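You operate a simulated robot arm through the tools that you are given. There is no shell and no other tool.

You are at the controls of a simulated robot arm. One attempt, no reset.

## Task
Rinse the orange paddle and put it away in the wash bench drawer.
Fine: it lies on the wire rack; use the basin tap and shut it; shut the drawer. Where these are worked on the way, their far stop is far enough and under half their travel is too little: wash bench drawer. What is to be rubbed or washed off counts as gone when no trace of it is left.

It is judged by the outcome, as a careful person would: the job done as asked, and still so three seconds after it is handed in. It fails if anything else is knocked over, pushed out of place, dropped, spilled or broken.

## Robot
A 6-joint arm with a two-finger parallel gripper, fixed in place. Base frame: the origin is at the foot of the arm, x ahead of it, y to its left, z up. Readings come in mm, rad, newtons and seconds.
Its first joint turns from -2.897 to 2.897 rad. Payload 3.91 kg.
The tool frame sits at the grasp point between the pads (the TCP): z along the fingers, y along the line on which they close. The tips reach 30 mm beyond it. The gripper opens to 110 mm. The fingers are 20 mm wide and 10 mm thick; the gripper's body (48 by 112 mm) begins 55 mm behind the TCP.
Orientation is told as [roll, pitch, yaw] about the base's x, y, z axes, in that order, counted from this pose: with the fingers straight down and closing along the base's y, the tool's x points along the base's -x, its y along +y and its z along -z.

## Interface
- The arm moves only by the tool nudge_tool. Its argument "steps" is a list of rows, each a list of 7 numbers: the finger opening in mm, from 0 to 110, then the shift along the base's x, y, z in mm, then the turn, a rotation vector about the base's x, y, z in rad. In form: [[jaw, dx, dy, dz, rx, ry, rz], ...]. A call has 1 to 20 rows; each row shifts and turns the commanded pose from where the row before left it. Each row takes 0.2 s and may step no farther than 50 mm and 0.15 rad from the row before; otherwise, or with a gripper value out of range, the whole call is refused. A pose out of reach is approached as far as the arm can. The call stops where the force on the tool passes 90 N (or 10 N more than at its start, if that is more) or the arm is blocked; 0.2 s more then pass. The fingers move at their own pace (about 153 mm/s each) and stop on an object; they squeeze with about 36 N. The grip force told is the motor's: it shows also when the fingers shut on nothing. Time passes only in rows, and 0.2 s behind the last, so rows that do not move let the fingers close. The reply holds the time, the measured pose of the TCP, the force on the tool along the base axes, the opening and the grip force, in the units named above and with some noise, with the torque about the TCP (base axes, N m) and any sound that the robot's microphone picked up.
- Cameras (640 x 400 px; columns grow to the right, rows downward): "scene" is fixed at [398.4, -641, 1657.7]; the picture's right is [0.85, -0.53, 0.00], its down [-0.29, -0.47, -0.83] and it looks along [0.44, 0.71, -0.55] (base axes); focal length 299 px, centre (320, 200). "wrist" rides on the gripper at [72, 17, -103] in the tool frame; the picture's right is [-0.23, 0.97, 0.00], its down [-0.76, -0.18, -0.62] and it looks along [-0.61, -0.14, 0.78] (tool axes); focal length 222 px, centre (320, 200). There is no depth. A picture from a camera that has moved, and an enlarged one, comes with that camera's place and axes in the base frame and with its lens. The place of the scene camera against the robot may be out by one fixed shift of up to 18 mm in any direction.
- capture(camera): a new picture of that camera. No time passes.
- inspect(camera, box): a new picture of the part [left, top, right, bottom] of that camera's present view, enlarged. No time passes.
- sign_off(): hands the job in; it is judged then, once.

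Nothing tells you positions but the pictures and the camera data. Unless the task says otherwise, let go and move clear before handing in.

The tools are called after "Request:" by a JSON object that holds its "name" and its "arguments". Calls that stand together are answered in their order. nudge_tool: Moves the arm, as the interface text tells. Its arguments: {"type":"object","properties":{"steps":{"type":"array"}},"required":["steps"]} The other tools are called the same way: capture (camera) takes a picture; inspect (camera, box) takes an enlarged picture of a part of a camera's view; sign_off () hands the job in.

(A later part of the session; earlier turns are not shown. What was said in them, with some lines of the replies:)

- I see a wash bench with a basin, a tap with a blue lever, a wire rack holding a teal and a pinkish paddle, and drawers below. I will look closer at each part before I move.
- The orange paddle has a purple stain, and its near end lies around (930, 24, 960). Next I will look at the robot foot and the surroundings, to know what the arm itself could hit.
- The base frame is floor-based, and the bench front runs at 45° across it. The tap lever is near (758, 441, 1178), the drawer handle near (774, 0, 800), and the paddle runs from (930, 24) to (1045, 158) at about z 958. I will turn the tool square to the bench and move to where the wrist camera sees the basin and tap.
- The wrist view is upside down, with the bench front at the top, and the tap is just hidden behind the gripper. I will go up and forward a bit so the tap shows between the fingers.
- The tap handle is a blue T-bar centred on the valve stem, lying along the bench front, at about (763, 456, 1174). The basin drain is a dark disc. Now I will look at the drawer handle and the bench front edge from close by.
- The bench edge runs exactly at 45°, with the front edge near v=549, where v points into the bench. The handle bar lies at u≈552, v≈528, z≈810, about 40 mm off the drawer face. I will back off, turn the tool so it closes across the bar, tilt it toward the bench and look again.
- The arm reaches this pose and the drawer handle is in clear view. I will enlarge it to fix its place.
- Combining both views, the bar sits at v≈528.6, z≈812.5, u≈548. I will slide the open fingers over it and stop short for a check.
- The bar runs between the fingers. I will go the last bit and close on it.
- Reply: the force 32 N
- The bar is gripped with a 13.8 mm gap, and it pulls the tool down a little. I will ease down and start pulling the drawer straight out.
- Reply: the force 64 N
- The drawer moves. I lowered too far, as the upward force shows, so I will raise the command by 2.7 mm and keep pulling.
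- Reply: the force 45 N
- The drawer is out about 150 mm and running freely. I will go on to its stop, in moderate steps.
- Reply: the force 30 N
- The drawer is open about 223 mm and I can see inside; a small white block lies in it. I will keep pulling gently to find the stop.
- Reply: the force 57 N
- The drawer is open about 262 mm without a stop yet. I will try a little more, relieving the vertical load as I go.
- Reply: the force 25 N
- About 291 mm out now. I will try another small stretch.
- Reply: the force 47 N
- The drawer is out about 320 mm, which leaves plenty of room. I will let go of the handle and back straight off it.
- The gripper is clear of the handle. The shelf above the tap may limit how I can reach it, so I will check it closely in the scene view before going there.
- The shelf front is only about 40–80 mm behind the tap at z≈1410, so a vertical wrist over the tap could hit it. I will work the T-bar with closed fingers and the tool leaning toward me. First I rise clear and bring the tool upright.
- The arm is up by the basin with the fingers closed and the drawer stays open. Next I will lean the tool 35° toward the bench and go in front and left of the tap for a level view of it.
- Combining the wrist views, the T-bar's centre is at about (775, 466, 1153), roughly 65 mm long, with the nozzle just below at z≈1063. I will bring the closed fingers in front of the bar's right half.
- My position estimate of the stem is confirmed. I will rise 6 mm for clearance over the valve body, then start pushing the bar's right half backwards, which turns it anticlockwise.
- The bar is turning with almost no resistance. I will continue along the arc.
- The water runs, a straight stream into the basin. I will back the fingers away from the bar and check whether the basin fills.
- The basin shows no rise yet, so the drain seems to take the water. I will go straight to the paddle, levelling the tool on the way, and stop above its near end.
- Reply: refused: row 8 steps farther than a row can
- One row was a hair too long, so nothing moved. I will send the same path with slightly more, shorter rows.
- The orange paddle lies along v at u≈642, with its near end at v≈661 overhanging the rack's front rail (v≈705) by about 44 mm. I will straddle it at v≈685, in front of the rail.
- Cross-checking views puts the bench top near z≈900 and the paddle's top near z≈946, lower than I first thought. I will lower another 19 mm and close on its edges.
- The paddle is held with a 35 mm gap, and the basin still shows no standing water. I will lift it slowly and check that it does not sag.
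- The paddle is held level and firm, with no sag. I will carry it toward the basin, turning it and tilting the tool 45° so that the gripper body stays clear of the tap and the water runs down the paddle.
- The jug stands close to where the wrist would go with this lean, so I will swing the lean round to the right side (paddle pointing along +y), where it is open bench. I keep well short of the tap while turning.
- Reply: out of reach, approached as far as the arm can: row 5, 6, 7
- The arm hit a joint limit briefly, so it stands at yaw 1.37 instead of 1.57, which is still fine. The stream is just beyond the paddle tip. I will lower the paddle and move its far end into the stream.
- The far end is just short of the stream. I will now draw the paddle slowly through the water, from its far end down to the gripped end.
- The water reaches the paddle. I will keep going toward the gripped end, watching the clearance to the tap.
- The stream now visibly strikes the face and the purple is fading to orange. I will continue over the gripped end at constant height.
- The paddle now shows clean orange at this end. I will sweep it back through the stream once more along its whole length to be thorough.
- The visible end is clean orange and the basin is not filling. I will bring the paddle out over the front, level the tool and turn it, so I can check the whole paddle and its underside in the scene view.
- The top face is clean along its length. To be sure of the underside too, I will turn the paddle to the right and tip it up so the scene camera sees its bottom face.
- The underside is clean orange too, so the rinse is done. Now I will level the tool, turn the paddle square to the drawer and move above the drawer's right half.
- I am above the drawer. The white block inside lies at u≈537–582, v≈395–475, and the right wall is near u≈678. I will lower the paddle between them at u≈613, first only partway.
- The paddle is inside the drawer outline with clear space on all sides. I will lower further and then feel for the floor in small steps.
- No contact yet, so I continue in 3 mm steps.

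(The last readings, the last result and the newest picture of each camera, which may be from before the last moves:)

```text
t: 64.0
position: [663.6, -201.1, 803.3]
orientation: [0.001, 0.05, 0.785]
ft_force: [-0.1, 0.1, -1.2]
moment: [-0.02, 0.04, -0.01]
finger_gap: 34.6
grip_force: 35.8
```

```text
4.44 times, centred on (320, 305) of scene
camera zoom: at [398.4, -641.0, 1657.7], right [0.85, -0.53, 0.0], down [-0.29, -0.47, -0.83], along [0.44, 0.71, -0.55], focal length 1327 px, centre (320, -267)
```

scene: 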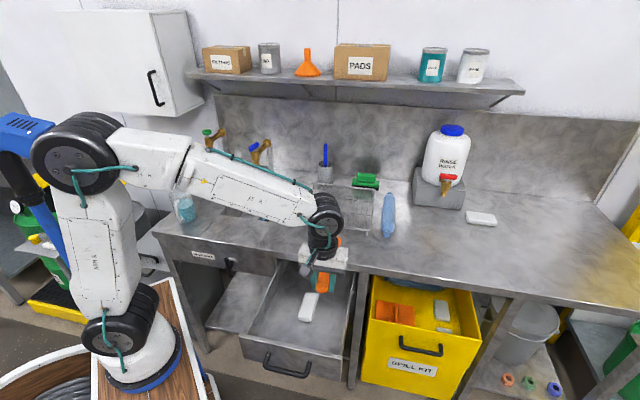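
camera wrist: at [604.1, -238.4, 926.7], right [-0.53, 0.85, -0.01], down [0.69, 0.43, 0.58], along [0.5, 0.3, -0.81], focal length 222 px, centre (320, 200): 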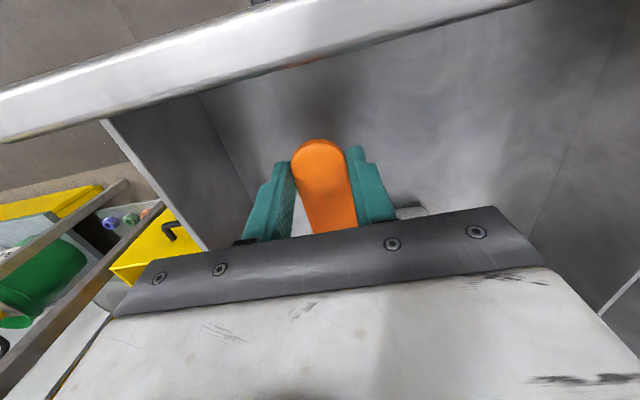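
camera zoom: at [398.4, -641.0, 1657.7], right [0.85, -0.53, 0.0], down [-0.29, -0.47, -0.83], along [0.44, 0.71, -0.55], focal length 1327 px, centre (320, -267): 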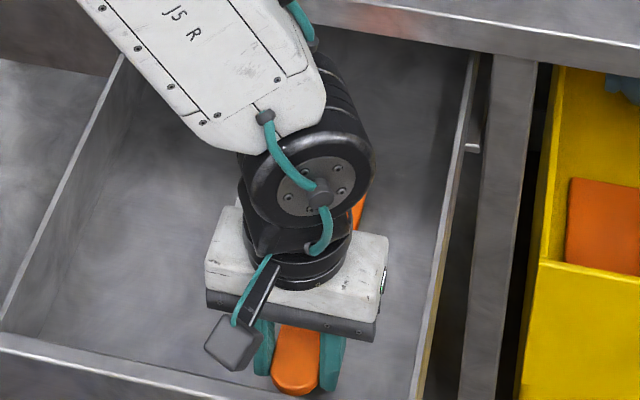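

Request:
{"name": "nudge_tool", "arguments": {"steps": [[0, 0, 0, -3, 0, 0, 0], [0, 0, 0, -3, 0, 0, 0]]}}

Request:
{"name": "inspect", "arguments": {"camera": "wrist", "box": [220, 90, 440, 230]}}

```text
t: 64.6
position: [663.8, -201.5, 796.4]
orientation: [0.0, 0.051, 0.786]
ft_force: [0.7, -0.8, -1.2]
moment: [-0.05, 0.04, -0.02]
finger_gap: 34.7
grip_force: 35.7
```

```text
2.86 times, centred on (330, 160) of wrist
camera zoom: at [603.1, -235.3, 904.0], right [-0.53, 0.85, -0.01], down [0.69, 0.43, 0.58], along [0.5, 0.3, -0.81], focal length 635 px, centre (291, 314)
```

zoom: 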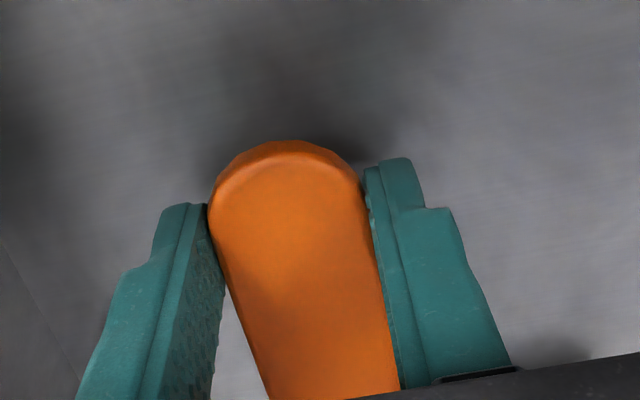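

Request:
{"name": "nudge_tool", "arguments": {"steps": [[0, 0, 0, -3, 0, 0, 0], [0, 0, 0, -2, 0, 0, 0]]}}

Request:
{"name": "inspect", "arguments": {"camera": "wrist", "box": [220, 90, 440, 230]}}

```text
t: 65.2
position: [662.8, -200.9, 791.1]
orientation: [0.0, 0.05, 0.785]
ft_force: [0.2, 0.3, -0.7]
moment: [-0.03, 0.01, 0.03]
finger_gap: 34.9
grip_force: 36.1
```

```text
2.86 times, centred on (330, 160) of wrist
camera zoom: at [603.1, -234.9, 898.7], right [-0.53, 0.85, -0.01], down [0.69, 0.43, 0.58], along [0.5, 0.3, -0.81], focal length 635 px, centre (291, 314)
```

zoom: 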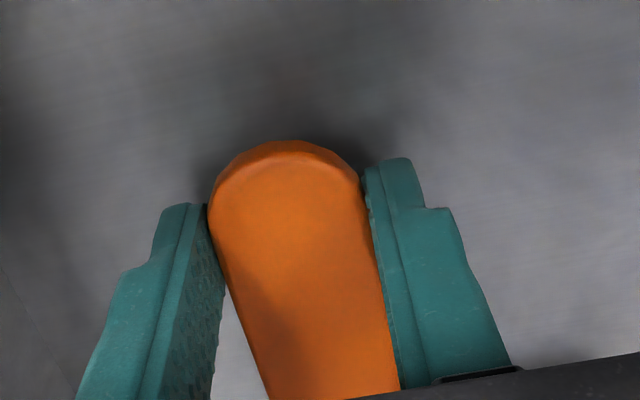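

Request:
{"name": "nudge_tool", "arguments": {"steps": [[0, 0, 0, -3, 0, 0, 0], [0, 0, 0, -2, 0, 0, 0]]}}

Request:
{"name": "inspect", "arguments": {"camera": "scene", "box": [270, 260, 370, 350]}}

```text
t: 65.8
position: [662.4, -200.9, 787.0]
orientation: [-0.002, 0.052, 0.785]
ft_force: [0.5, -0.2, 4.8]
moment: [0.69, -0.7, -0.15]
finger_gap: 34.7
grip_force: 36.6
```

```text
4.44 times, centred on (320, 305) of scene
camera zoom: at [398.4, -641.0, 1657.7], right [0.85, -0.53, 0.0], down [-0.29, -0.47, -0.83], along [0.44, 0.71, -0.55], focal length 1327 px, centre (320, -267)
```

zoom: 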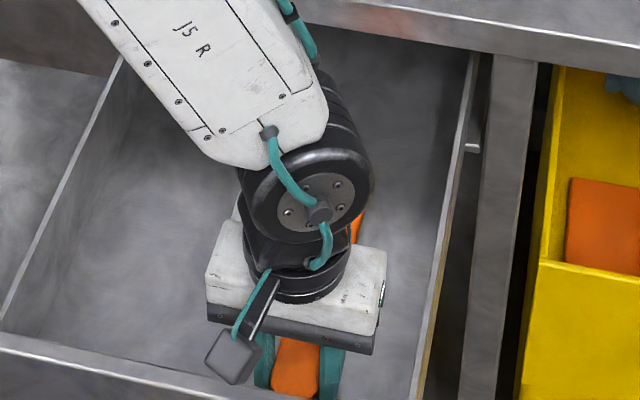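

The far tip of the paddle now rests on the drawer floor, as the small moment shows, and the near end hangs a few millimetres above it. I will open the fingers and let it down.

Request:
{"name": "nudge_tool", "arguments": {"steps": [[50, 0, 0, 0, 0, 0, 0], [56, 0, 0, 0, 0, 0, 0], [56, 0, 0, 0, 0, 0, 0]]}}

Request:
{"name": "capture", "arguments": {"camera": "wrist"}}

```text
t: 66.6
position: [663.1, -201.1, 786.1]
orientation: [0.0, 0.051, 0.785]
ft_force: [0.2, 0.4, -0.5]
moment: [0.01, -0.02, -0.02]
finger_gap: 56.1
grip_force: 0.1
```

```text
taken
camera wrist: at [602.7, -234.7, 893.8], right [-0.53, 0.85, -0.01], down [0.69, 0.43, 0.58], along [0.5, 0.3, -0.81], focal length 222 px, centre (320, 200)
```

wrist: 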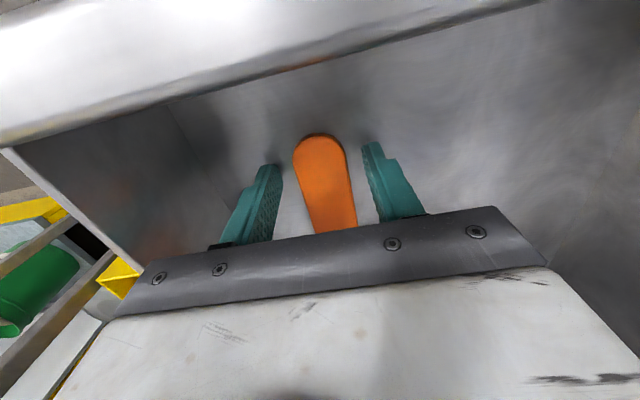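

The paddle lies on the drawer floor and the fingers are free of it. I will lift straight up out of the drawer and look.

Request:
{"name": "nudge_tool", "arguments": {"steps": [[56, 0, 0, 20, 0, 0, 0], [56, 0, 0, 40, 0, 0, 0], [56, 0, 0, 45, 0, 0, 0], [56, 0, 0, 45, 0, 0, 0], [56, 0, 0, 45, 0.0354, -0.0354, 0], [56, 0, 0, 45, 0, 0, 0], [56, 0, 0, 45, 0, 0, 0]]}}

Request:
{"name": "capture", "arguments": {"camera": "wrist"}}

Request:
{"name": "inspect", "arguments": {"camera": "scene", "box": [180, 110, 400, 390]}}

```text
t: 68.2
position: [663.3, -199.7, 1072.6]
orientation: [0.0, 0.001, 0.786]
ft_force: [0.0, 0.0, -0.9]
moment: [0.05, 0.0, -0.02]
finger_gap: 55.9
grip_force: 0.0
```

```text
taken
camera wrist: at [599.3, -237.6, 1176.2], right [-0.53, 0.85, 0.0], down [0.66, 0.41, 0.62], along [0.53, 0.33, -0.78], focal length 222 px, centre (320, 200)
```

wrist: 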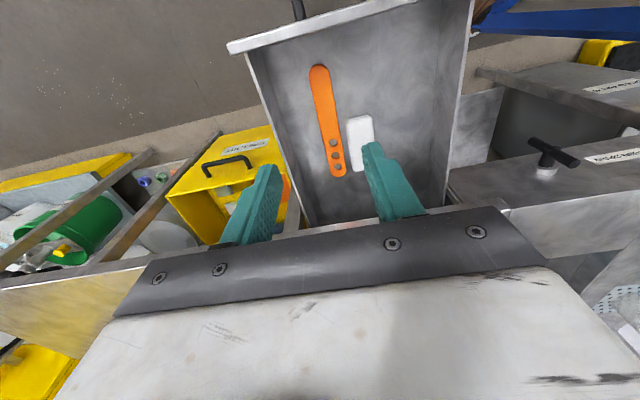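

```text
1.43 times, centred on (290, 250) of scene
camera zoom: at [398.4, -641.0, 1657.7], right [0.85, -0.53, 0.0], down [-0.29, -0.47, -0.83], along [0.44, 0.71, -0.55], focal length 426 px, centre (363, 129)
```

zoom: 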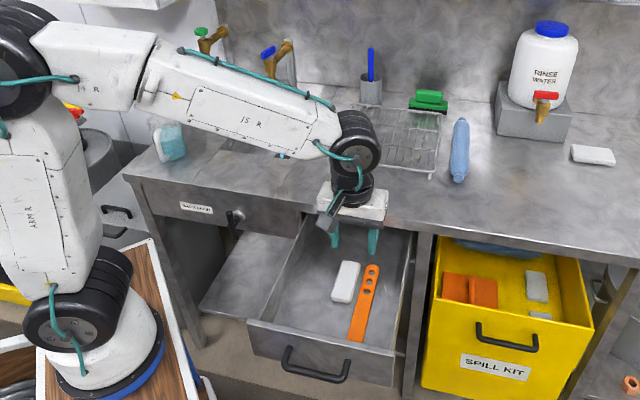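

The clean paddle lies flat in the drawer beside the white block. Now I will go back to the tap with closed fingers and the same forward lean, to the right and in front of the T-bar.

Request:
{"name": "nudge_tool", "arguments": {"steps": [[0, 6.8, 44.6, 9.8, 0, 0, 0], [0, 6.8, 44.6, 9.8, 0, 0, 0], [0, 6.8, 44.6, 9.8, 0, 0, 0], [0, 6.8, 44.6, 9.8, 0, 0, 0], [0, 6.8, 44.6, 9.8, 0, 0, 0], [0, 6.8, 44.6, 9.8, 0, 0, 0], [0, 6.8, 44.6, 9.8, 0, 0, 0], [0, 6.8, 44.6, 9.8, 0.0864, -0.0864, 0], [0, 6.8, 44.6, 9.8, 0.0864, -0.0864, 0], [0, 6.8, 44.6, 9.8, 0.0864, -0.0864, 0], [0, 6.8, 44.6, 9.8, 0.0864, -0.0864, 0], [0, 6.8, 44.6, 9.8, 0.0864, -0.0864, 0], [0, 6.4, 44.6, 0, 0, 0, 0]]}}

Request:
{"name": "capture", "arguments": {"camera": "wrist"}}

Request:
{"name": "inspect", "arguments": {"camera": "wrist", "box": [260, 80, 440, 230]}}

Request:
{"name": "inspect", "arguments": {"camera": "scene", "box": [200, 100, 320, 230]}}

```text
t: 71.0
position: [747.2, 380.1, 1187.1]
orientation: [0.0, -0.612, 0.783]
ft_force: [0.5, 0.6, 0.8]
moment: [-0.02, -0.01, 0.04]
finger_gap: 0.2
grip_force: 35.9
```

```text
taken
camera wrist: at [650.9, 308.6, 1231.6], right [-0.56, 0.82, 0.13], down [0.31, 0.06, 0.95], along [0.77, 0.57, -0.29], focal length 222 px, centre (320, 200)
```

wrist: 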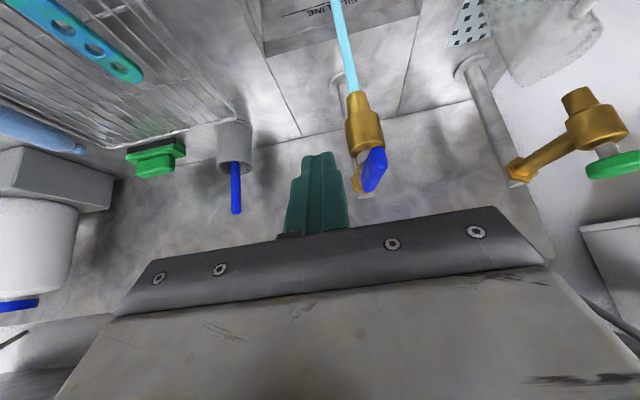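

```text
2.67 times, centred on (350, 155) of wrist
camera zoom: at [650.9, 308.6, 1231.6], right [-0.56, 0.82, 0.13], down [0.31, 0.06, 0.95], along [0.77, 0.57, -0.29], focal length 592 px, centre (240, 320)
```

zoom: 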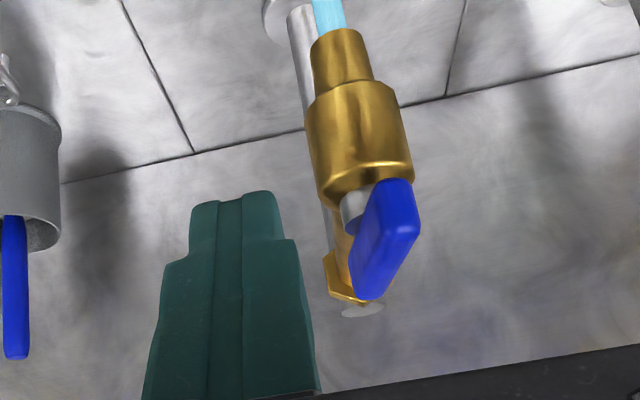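

```text
3.08 times, centred on (260, 165) of scene
camera zoom: at [398.4, -641.0, 1657.7], right [0.85, -0.53, 0.0], down [-0.29, -0.47, -0.83], along [0.44, 0.71, -0.55], focal length 919 px, centre (505, 308)
```

zoom: 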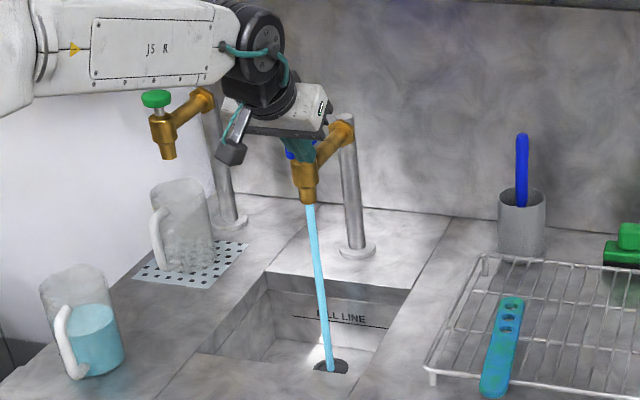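

The bar now points front to back and the water still runs. I will move in beside its front end and start pushing it to the left, which turns it clockwise back to shut.

Request:
{"name": "nudge_tool", "arguments": {"steps": [[0, 21.5, 28, -17, 0, 0, 0], [0, -6.2, 5.2, 0, 0, 0, 0], [0, -6.1, 5.1, 0, 0, 0, 0], [0, -5.1, 3.7, 0, 0, 0, 0], [0, -5, 3.6, 0, 0, 0, 0]]}}

Request:
{"name": "inspect", "arguments": {"camera": "wrist", "box": [260, 80, 440, 230]}}

```text
t: 72.2
position: [747.8, 423.7, 1170.5]
orientation: [-0.002, -0.61, 0.785]
ft_force: [1.5, 0.3, -0.9]
moment: [-0.01, -0.03, -0.05]
finger_gap: 0.0
grip_force: 35.9
```

```text
2.67 times, centred on (350, 155) of wrist
camera zoom: at [652.9, 352.8, 1215.0], right [-0.56, 0.82, 0.13], down [0.31, 0.06, 0.95], along [0.77, 0.57, -0.29], focal length 592 px, centre (240, 320)
```

zoom: 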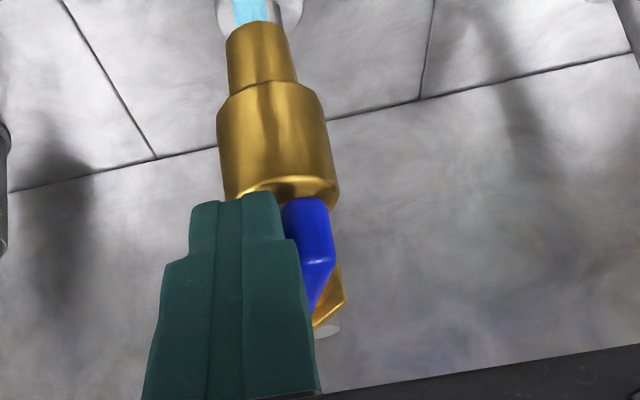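

Request:
{"name": "nudge_tool", "arguments": {"steps": [[0, -5, 7.3, 0, 0, 0, 0], [0, -1.8, 6, 0, 0, 0, 0], [0, 0.5, 6.2, 0, 0, 0, 0]]}}

Request:
{"name": "inspect", "arguments": {"camera": "wrist", "box": [260, 80, 440, 230]}}

Request:
{"name": "inspect", "arguments": {"camera": "scene", "box": [200, 100, 320, 230]}}

```text
t: 73.0
position: [743.4, 445.6, 1173.0]
orientation: [-0.001, -0.611, 0.786]
ft_force: [-3.1, -1.1, -0.2]
moment: [-0.02, 0.05, 0.09]
finger_gap: 0.0
grip_force: 36.0
```

```text
2.67 times, centred on (350, 155) of wrist
camera zoom: at [647.5, 374.4, 1216.6], right [-0.56, 0.82, 0.13], down [0.31, 0.06, 0.95], along [0.77, 0.57, -0.29], focal length 592 px, centre (240, 320)
```

zoom: 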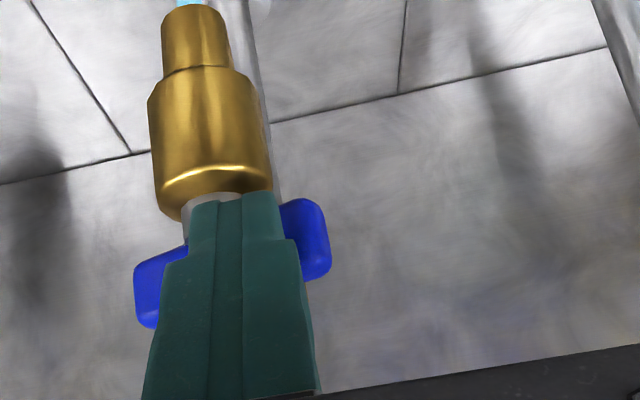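

```text
3.08 times, centred on (260, 165) of scene
camera zoom: at [398.4, -641.0, 1657.7], right [0.85, -0.53, 0.0], down [-0.29, -0.47, -0.83], along [0.44, 0.71, -0.55], focal length 919 px, centre (505, 308)
```

zoom: 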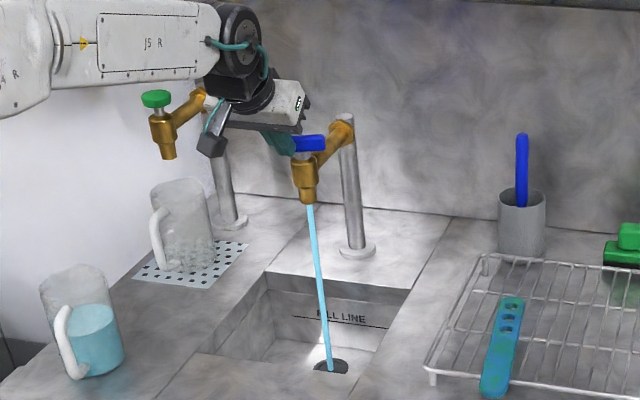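

The bar is nearly back across and the stream is still there. I will push on a little to its closed stop.

Request:
{"name": "nudge_tool", "arguments": {"steps": [[0, -0.5, 5, 0, 0, 0, 0], [0, 1.5, 4, 0, 0, 0, 0]]}}

Request:
{"name": "inspect", "arguments": {"camera": "wrist", "box": [260, 80, 440, 230]}}

Request:
{"name": "inspect", "arguments": {"camera": "scene", "box": [200, 100, 320, 230]}}

```text
t: 73.6
position: [746.0, 454.4, 1172.1]
orientation: [0.0, -0.61, 0.785]
ft_force: [0.3, 0.5, 0.3]
moment: [-0.01, -0.02, 0.0]
finger_gap: 0.1
grip_force: 36.1
```

```text
2.67 times, centred on (350, 155) of wrist
camera zoom: at [648.5, 383.2, 1215.7], right [-0.56, 0.82, 0.13], down [0.31, 0.06, 0.95], along [0.77, 0.57, -0.29], focal length 592 px, centre (240, 320)
```

zoom: 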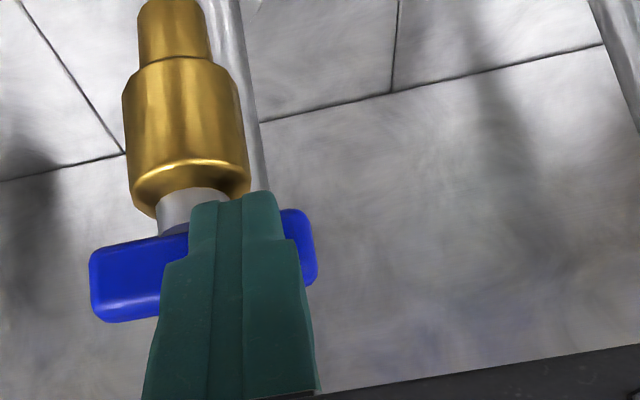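

```text
3.08 times, centred on (260, 165) of scene
camera zoom: at [398.4, -641.0, 1657.7], right [0.85, -0.53, 0.0], down [-0.29, -0.47, -0.83], along [0.44, 0.71, -0.55], focal length 919 px, centre (505, 308)
```

zoom: 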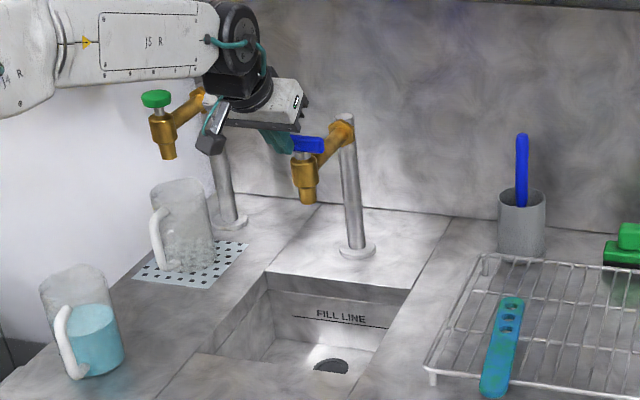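

The water has stopped. I will press a touch more to seat the bar fully at its stop.

Request:
{"name": "nudge_tool", "arguments": {"steps": [[0, 1.5, 1.5, 0, 0, 0, 0], [0, 1.5, 1.5, 0, 0, 0, 0]]}}

Request:
{"name": "inspect", "arguments": {"camera": "wrist", "box": [260, 80, 440, 230]}}

```text
t: 74.2
position: [746.9, 454.8, 1173.2]
orientation: [0.002, -0.604, 0.786]
ft_force: [-47.2, -35.1, -3.5]
moment: [-1.03, 0.65, 0.16]
finger_gap: 0.0
grip_force: 36.0
```

```text
2.67 times, centred on (350, 155) of wrist
camera zoom: at [649.0, 383.8, 1216.6], right [-0.56, 0.82, 0.13], down [0.32, 0.07, 0.95], along [0.77, 0.57, -0.3], focal length 592 px, centre (240, 320)
```

zoom: 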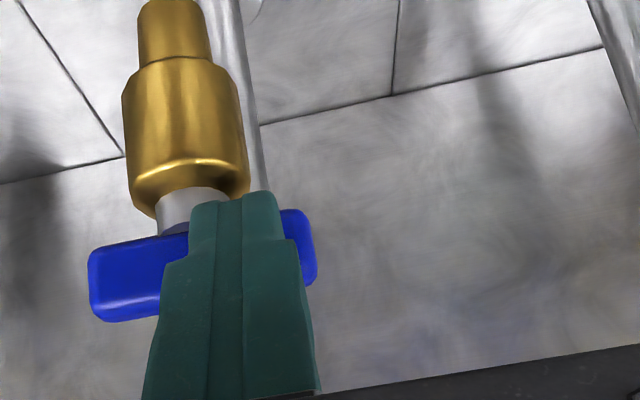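

The bar sits at its stop and the tap is shut. I will back away from it, level the tool, and travel back toward the drawer handle the same way I came.

Request:
{"name": "nudge_tool", "arguments": {"steps": [[0, -10, -10, 0, 0, 0, 0], [0, -25, -25, 5, 0, 0, 0], [0, -25, -25, 15, 0, 0, 0], [0, -8, -40, 20, -0.0864, 0.0864, 0], [0, -8, -40, 20, -0.0864, 0.0864, 0], [0, -8, -40, 20, -0.0864, 0.0864, 0], [0, -8, -40, 20, -0.0864, 0.0864, 0], [0, -8, -40, 20, -0.0864, 0.0864, 0]]}}

Request:
{"name": "inspect", "arguments": {"camera": "scene", "box": [180, 100, 340, 240]}}

```text
t: 76.0
position: [648.4, 193.9, 1293.2]
orientation: [-0.002, 0.002, 0.784]
ft_force: [0.0, 0.4, -1.1]
moment: [-0.03, 0.0, 0.0]
finger_gap: 0.0
grip_force: 35.8
```

```text
2.86 times, centred on (260, 170) of scene
camera zoom: at [398.4, -641.0, 1657.7], right [0.85, -0.53, 0.0], down [-0.29, -0.47, -0.83], along [0.44, 0.71, -0.55], focal length 853 px, centre (491, 286)
```

zoom: 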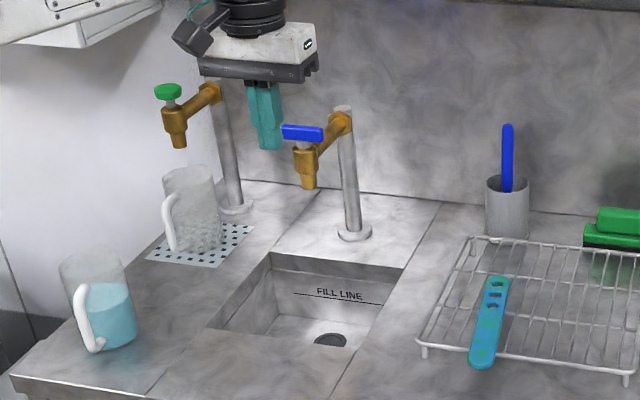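

The tap is shut with no drip and the basin is empty. On to the drawer handle.

Request:
{"name": "nudge_tool", "arguments": {"steps": [[46, -14.1, -43.8, -1, 0, 0, -0.1428], [46, -14.1, -43.8, -1, 0, 0, -0.1428], [46, -14.1, -43.8, -1, 0, 0, -0.1428], [46, -14.1, -43.8, -1, 0, 0, -0.1428], [46, -14.1, -43.8, -1, 0, 0, -0.1428], [46, -14.1, -43.8, -1, 0, 0, -0.1428], [46, -14.1, -43.8, -1, 0, 0, -0.1428], [46, -14.1, -43.8, -1, 0, 0, -0.1428], [46, -14.1, -43.8, -1, 0, 0, -0.1428], [46, -14.1, -43.8, -1, 0, 0, -0.1428], [46, -14.1, -43.8, -1, 0, 0, -0.1428]]}}

Request:
{"name": "nudge_tool", "arguments": {"steps": [[46, 0, 0, -40, 0.1058, -0.1058, 0], [46, 0, 0, -40, 0.1058, -0.1058, 0], [46, 0, 0, -40, 0.1058, -0.1058, 0], [46, 0, 0, -40, 0.1058, -0.1058, 0], [46, 0, 0, -40, 0.1058, -0.1058, 0], [46, 0, 0, -40, 0.1058, -0.1058, 0], [46, 0, 0, -40, 0.1058, -0.1058, 0], [46, 0, 0, -50, 0, 0, 0], [46, 0, 0, -40, 0, 0, 0]]}}

Request:
{"name": "capture", "arguments": {"camera": "wrist"}}

Request:
{"name": "capture", "arguments": {"camera": "scene"}}

```text
t: 78.4
position: [491.8, -286.7, 1282.2]
orientation: [0.0, -0.001, -0.787]
ft_force: [0.1, 0.1, 0.0]
moment: [-0.03, 0.01, -0.02]
finger_gap: 45.9
grip_force: 0.0
```

```text
t: 80.4
position: [489.7, -289.6, 908.8]
orientation: [1.049, -0.002, -0.783]
ft_force: [0.4, 0.2, -0.4]
moment: [0.0, 0.0, 0.0]
finger_gap: 46.2
grip_force: 0.0
```

```text
taken
camera wrist: at [380.9, -295.2, 976.6], right [0.5, 0.18, 0.84], down [0.09, -0.98, 0.16], along [0.86, 0.0, -0.51], focal length 222 px, centre (320, 200)
```

wrist: 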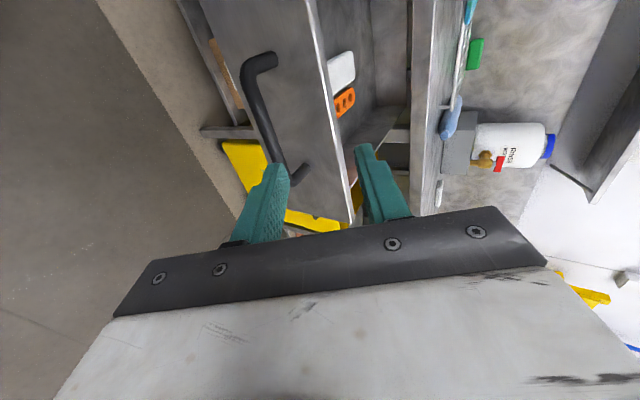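

```text
taken
```

scene: 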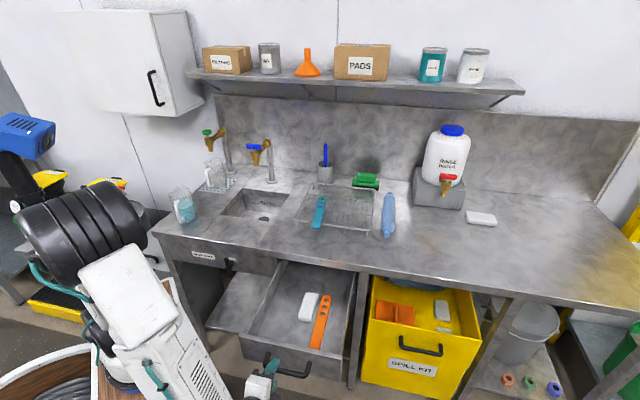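

The handle and the paddle in the drawer are as I left them. I will line up with the bar and check before sliding onto it.

Request:
{"name": "nudge_tool", "arguments": {"steps": [[46, 5.6, 5.6, -34.7, 0, 0, 0], [46, 5.6, 5.6, -34.7, 0, 0, 0], [46, 9.2, 9.2, -7.5, 0, 0, 0]]}}

Request:
{"name": "capture", "arguments": {"camera": "wrist"}}

```text
t: 81.2
position: [512.4, -267.1, 833.9]
orientation: [1.048, 0.001, -0.786]
ft_force: [0.5, 0.4, 0.7]
moment: [0.02, 0.02, 0.03]
finger_gap: 46.1
grip_force: 0.0
```

```text
taken
camera wrist: at [403.3, -272.6, 900.6], right [0.5, 0.18, 0.84], down [0.09, -0.98, 0.16], along [0.86, 0.0, -0.51], focal length 222 px, centre (320, 200)
```

wrist: 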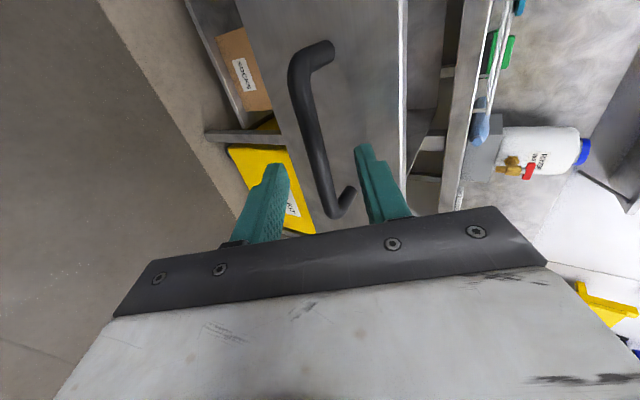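

The bar is between the fingers. I will slide the last bit on and close.

Request:
{"name": "nudge_tool", "arguments": {"steps": [[46, 8, 8, -8.5, 0, 0, 0], [46, 8, 8.2, -9, 0, 0, 0], [0, 0, 0, 0, 0, 0, 0], [0, 0, 0, 0, 0, 0, 0], [0, 0, 0, 0, 0, 0, 0]]}}

Request:
{"name": "capture", "arguments": {"camera": "wrist"}}

```text
t: 82.4
position: [531.4, -250.1, 817.0]
orientation: [1.048, 0.0, -0.785]
ft_force: [8.6, 2.3, 25.7]
moment: [0.36, -0.17, -0.75]
finger_gap: 13.5
grip_force: 45.2
```

```text
taken
camera wrist: at [421.1, -255.6, 883.9], right [0.5, 0.18, 0.84], down [0.09, -0.98, 0.16], along [0.86, 0.0, -0.51], focal length 222 px, centre (320, 200)
```

wrist: 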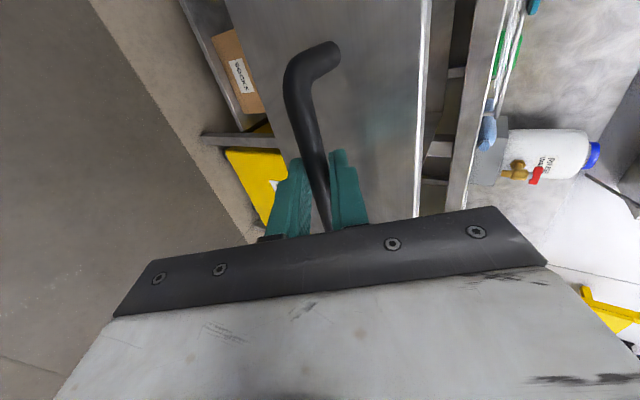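

The bar is gripped again. I will push the drawer in smoothly, in gentle steps.

Request:
{"name": "nudge_tool", "arguments": {"steps": [[0, 6, 6, 1, 0, 0, 0], [0, 10, 10, 0, 0, 0, 0], [0, 12, 12, 0, 0, 0, 0], [0, 12, 12, 0, 0, 0, 0], [0, 12, 12, 0, 0, 0, 0], [0, 12, 12, 0, 0, 0, 0]]}}

Request:
{"name": "inspect", "arguments": {"camera": "scene", "box": [180, 210, 400, 390]}}

```text
t: 83.8
position: [593.1, -186.0, 817.4]
orientation: [1.046, 0.0, -0.785]
ft_force: [17.7, -19.5, -9.1]
moment: [-0.11, 0.04, -0.61]
finger_gap: 13.7
grip_force: 45.2
```

```text
2.22 times, centred on (290, 300) of scene
camera zoom: at [398.4, -641.0, 1657.7], right [0.85, -0.53, 0.0], down [-0.29, -0.47, -0.83], along [0.44, 0.71, -0.55], focal length 664 px, centre (387, -22)
```

zoom: 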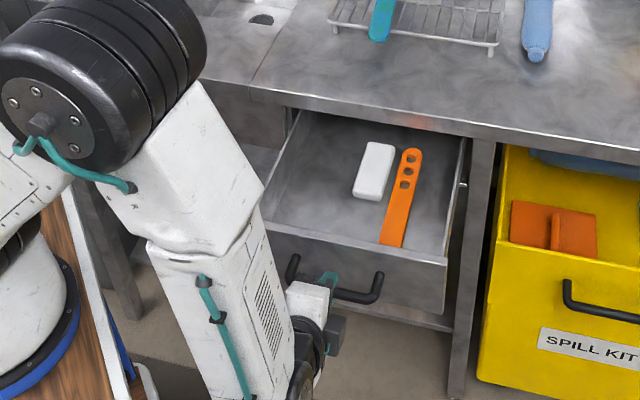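

Request:
{"name": "nudge_tool", "arguments": {"steps": [[0, 12, 12, 0, 0, 0, 0], [0, 12, 12, 0, 0, 0, 0], [0, 12, 12, 0, 0, 0, 0], [0, 12, 12, 0, 0, 0, 0], [0, 12, 12, 0, 0, 0, 0], [0, 12, 12, 0, 0, 0, 0]]}}

Request:
{"name": "inspect", "arguments": {"camera": "scene", "box": [180, 210, 400, 390]}}

```text
t: 85.2
position: [665.7, -112.7, 817.5]
orientation: [1.049, -0.002, -0.784]
ft_force: [22.6, -23.9, 5.3]
moment: [0.19, 0.11, -0.31]
finger_gap: 13.6
grip_force: 45.3
```

```text
2.22 times, centred on (290, 300) of scene
camera zoom: at [398.4, -641.0, 1657.7], right [0.85, -0.53, 0.0], down [-0.29, -0.47, -0.83], along [0.44, 0.71, -0.55], focal length 664 px, centre (387, -22)
```

zoom: 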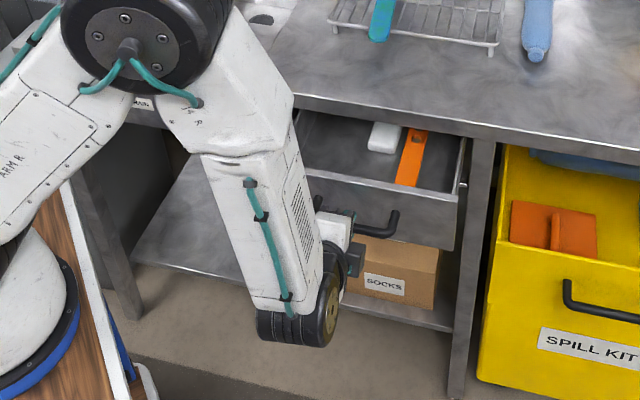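

Request:
{"name": "nudge_tool", "arguments": {"steps": [[0, 12.5, 11.5, 0, 0, 0, 0], [0, 12.4, 11.6, 0, 0, 0, 0], [0, 12, 12, 0, 0, 0, 0], [0, 12, 12, 0, 0, 0, 0], [0, 12, 12, 0, 0, 0, 0], [0, 10, 10, 0, 0, 0, 0]]}}

Request:
{"name": "inspect", "arguments": {"camera": "scene", "box": [180, 210, 400, 390]}}

```text
t: 86.6
position: [735.3, -43.6, 817.4]
orientation: [1.048, 0.001, -0.786]
ft_force: [7.8, -8.5, -2.5]
moment: [0.02, 0.02, -0.63]
finger_gap: 13.5
grip_force: 44.7
```

```text
2.22 times, centred on (290, 300) of scene
camera zoom: at [398.4, -641.0, 1657.7], right [0.85, -0.53, 0.0], down [-0.29, -0.47, -0.83], along [0.44, 0.71, -0.55], focal length 664 px, centre (387, -22)
```

zoom: 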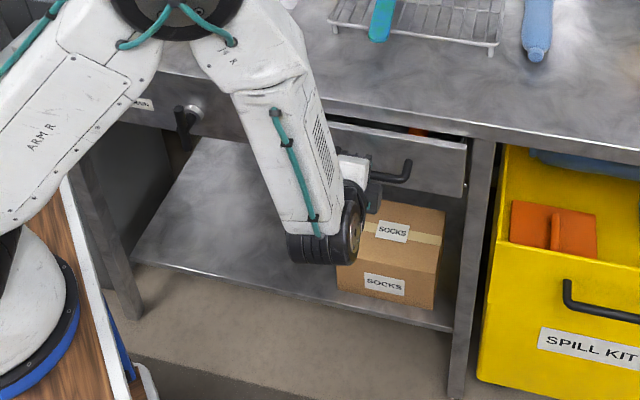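

The drawer is nearly in. I will press the last stretch in small steps until it seats.

Request:
{"name": "nudge_tool", "arguments": {"steps": [[0, 5, 5, 0, 0, 0, 0], [0, 5, 5, 0, 0, 0, 0], [0, 4, 4, 0, 0, 0, 0], [0, 3, 3, 0, 0, 0, 0], [0, 2, 2, 0, 0, 0, 0]]}}

Request:
{"name": "inspect", "arguments": {"camera": "scene", "box": [180, 210, 400, 390]}}

Request:
{"name": "capture", "arguments": {"camera": "wrist"}}

```text
t: 87.8
position: [755.7, -22.6, 816.8]
orientation: [1.045, 0.001, -0.783]
ft_force: [-5.9, 4.9, 0.3]
moment: [0.3, 0.3, -0.1]
finger_gap: 13.8
grip_force: 45.1
```

```text
2.22 times, centred on (290, 300) of scene
camera zoom: at [398.4, -641.0, 1657.7], right [0.85, -0.53, 0.0], down [-0.29, -0.47, -0.83], along [0.44, 0.71, -0.55], focal length 664 px, centre (387, -22)
```

zoom: 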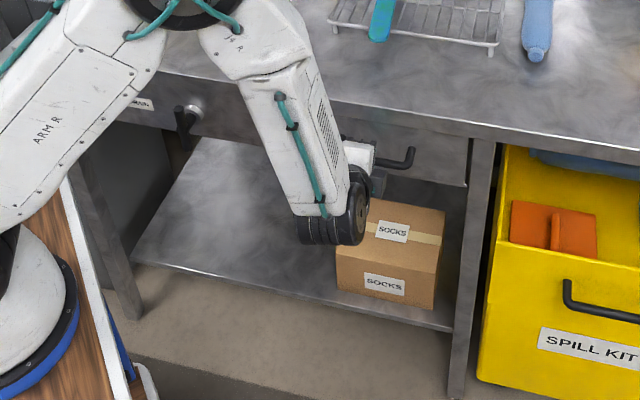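

```text
taken
camera wrist: at [645.6, -28.5, 884.2], right [0.51, 0.18, 0.84], down [0.1, -0.98, 0.16], along [0.86, 0.0, -0.51], focal length 222 px, centre (320, 200)
```

wrist: 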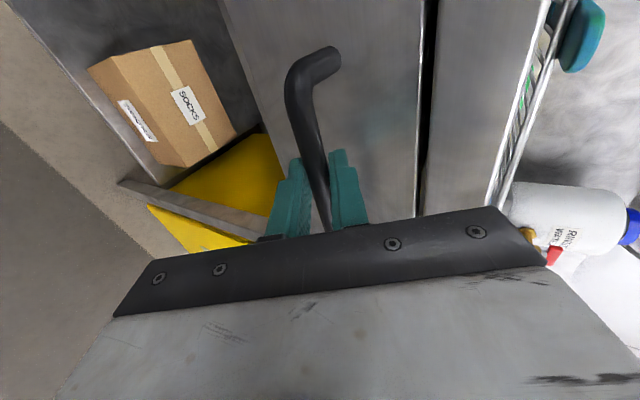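

I am within a millimetre of the closed position. I will press a bit more until the stop resists.

Request:
{"name": "nudge_tool", "arguments": {"steps": [[0, 1.5, 1.5, 0, 0, 0, 0], [0, 1.5, 1.5, 0, 0, 0, 0]]}}

```text
t: 88.4
position: [754.8, -23.2, 817.5]
orientation: [1.043, 0.001, -0.785]
ft_force: [-37.7, -6.0, 0.3]
moment: [0.09, 0.47, 0.14]
finger_gap: 13.9
grip_force: 45.1
```

The drawer is against its stop. I will release the handle and withdraw straight back along the tool axis.

Request:
{"name": "nudge_tool", "arguments": {"steps": [[46, -1, -1, 0, 0, 0, 0], [46, 0, 0, 0, 0, 0, 0], [46, -10, -10, 8, 0, 0, 0], [46, -10, -10, 8, 0, 0, 0], [46, -15, -15, 12, 0, 0, 0], [46, -20, -20, 16, 0, 0, 0], [46, -20, -20, 16, 0, 0, 0]]}}

Request:
{"name": "capture", "arguments": {"camera": "wrist"}}

Request:
{"name": "capture", "arguments": {"camera": "scene"}}

```text
t: 90.0
position: [683.4, -98.0, 878.6]
orientation: [1.046, -0.001, -0.784]
ft_force: [-0.1, -0.8, 0.4]
moment: [0.02, -0.01, 0.03]
finger_gap: 46.2
grip_force: 0.1
```

```text
taken
camera wrist: at [574.1, -103.3, 945.1], right [0.51, 0.18, 0.84], down [0.1, -0.98, 0.16], along [0.86, 0.0, -0.51], focal length 222 px, centre (320, 200)
```

wrist: 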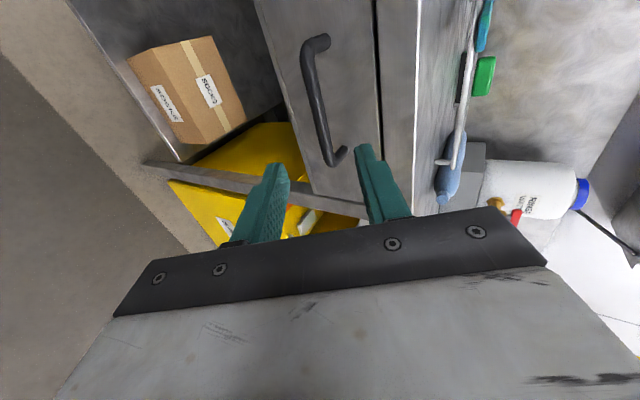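

```text
taken
```

scene: 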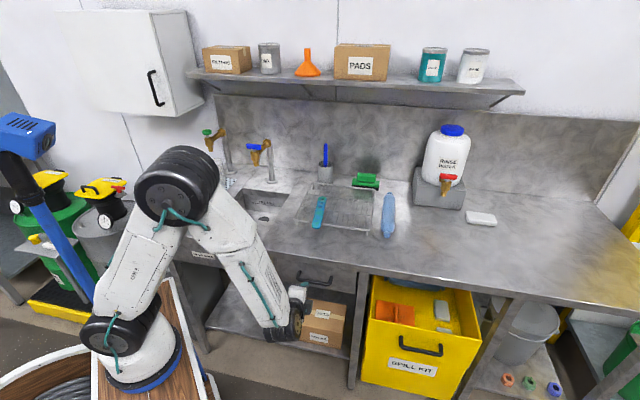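

The drawer looks shut just as at the start, and the gripper is free. I will rise and level the tool to a clear position, then do a final check.

Request:
{"name": "nudge_tool", "arguments": {"steps": [[46, -10, -10, 45, 0, 0, 0], [46, -10, -10, 45, 0, 0, 0], [46, -5, -5, 45, 0, 0, 0], [46, 0, 0, 40, -0.1058, 0.1058, 0], [46, 0, 0, 40, -0.1058, 0.1058, 0], [46, 0, 0, 40, -0.1058, 0.1058, 0], [46, 0, 0, 40, -0.1058, 0.1058, 0], [46, 0, 0, 40, -0.1058, 0.1058, 0], [46, 0, 0, 40, -0.1058, 0.1058, 0], [46, 0, 0, 40, -0.1058, 0.1058, 0]]}}

Request:
{"name": "capture", "arguments": {"camera": "scene"}}

Request:
{"name": "inspect", "arguments": {"camera": "scene", "box": [140, 120, 420, 320]}}

Request:
{"name": "capture", "arguments": {"camera": "wrist"}}

```text
t: 92.2
position: [654.9, -123.8, 1292.6]
orientation: [-0.005, -0.001, -0.787]
ft_force: [-0.4, -0.4, -0.1]
moment: [0.0, 0.03, 0.01]
finger_gap: 46.0
grip_force: 0.0
```

```text
taken
```

scene: 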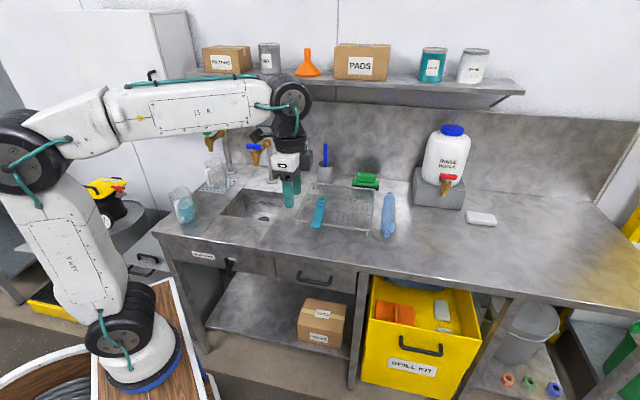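

```text
2.00 times, centred on (280, 220) of scene
camera zoom: at [398.4, -641.0, 1657.7], right [0.85, -0.53, 0.0], down [-0.29, -0.47, -0.83], along [0.44, 0.71, -0.55], focal length 597 px, centre (400, 160)
```

zoom: 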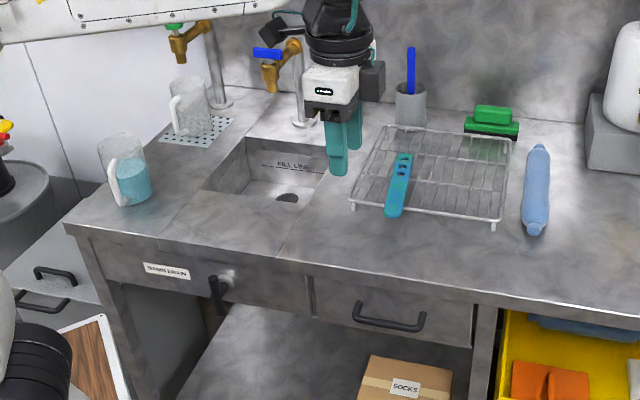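

```text
taken
camera wrist: at [616.4, -60.1, 1396.7], right [0.85, 0.53, 0.0], down [0.41, -0.66, 0.62], along [0.33, -0.53, -0.78], focal length 222 px, centre (320, 200)
```

wrist: 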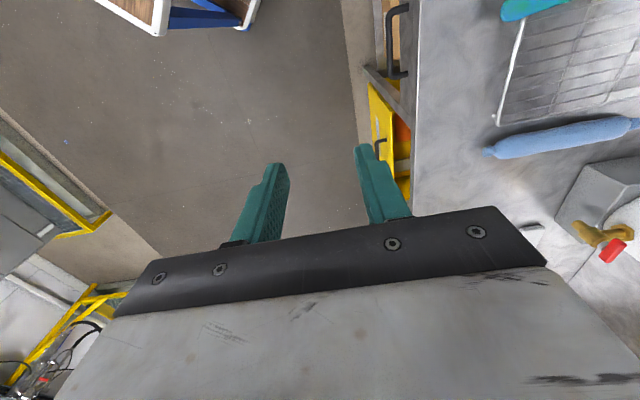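

The tap is shut, the basin is empty and the drawer is closed with the clean paddle inside. The jugs, rack, teal paddle and bottles stand where they were, and the arm is clear, so I hand the job in.

Request:
{"name": "sign_off", "arguments": {}}

```text
The job is handed in.
```

The orange paddle is rinsed clean and lies in the wash bench drawer. The drawer is shut and the basin tap is off. I checked both faces of the paddle after rinsing and saw no stain left.

- **Tap:** I pushed the T-bar back until it met its stop and the stream ended. The basin was draining throughout and is empty.
- **Drawer:** I opened it about 320 mm, laid the paddle beside the white block already in there, and pushed it back in until it met its stop.
- **Everything else:** In the last pictures the jugs, wire rack, teal paddle and bottles looked to be where they started. I let the paddle settle the last few millimetres onto the drawer floor when I released it.

The job is handed in, and the reply gave no verdict.
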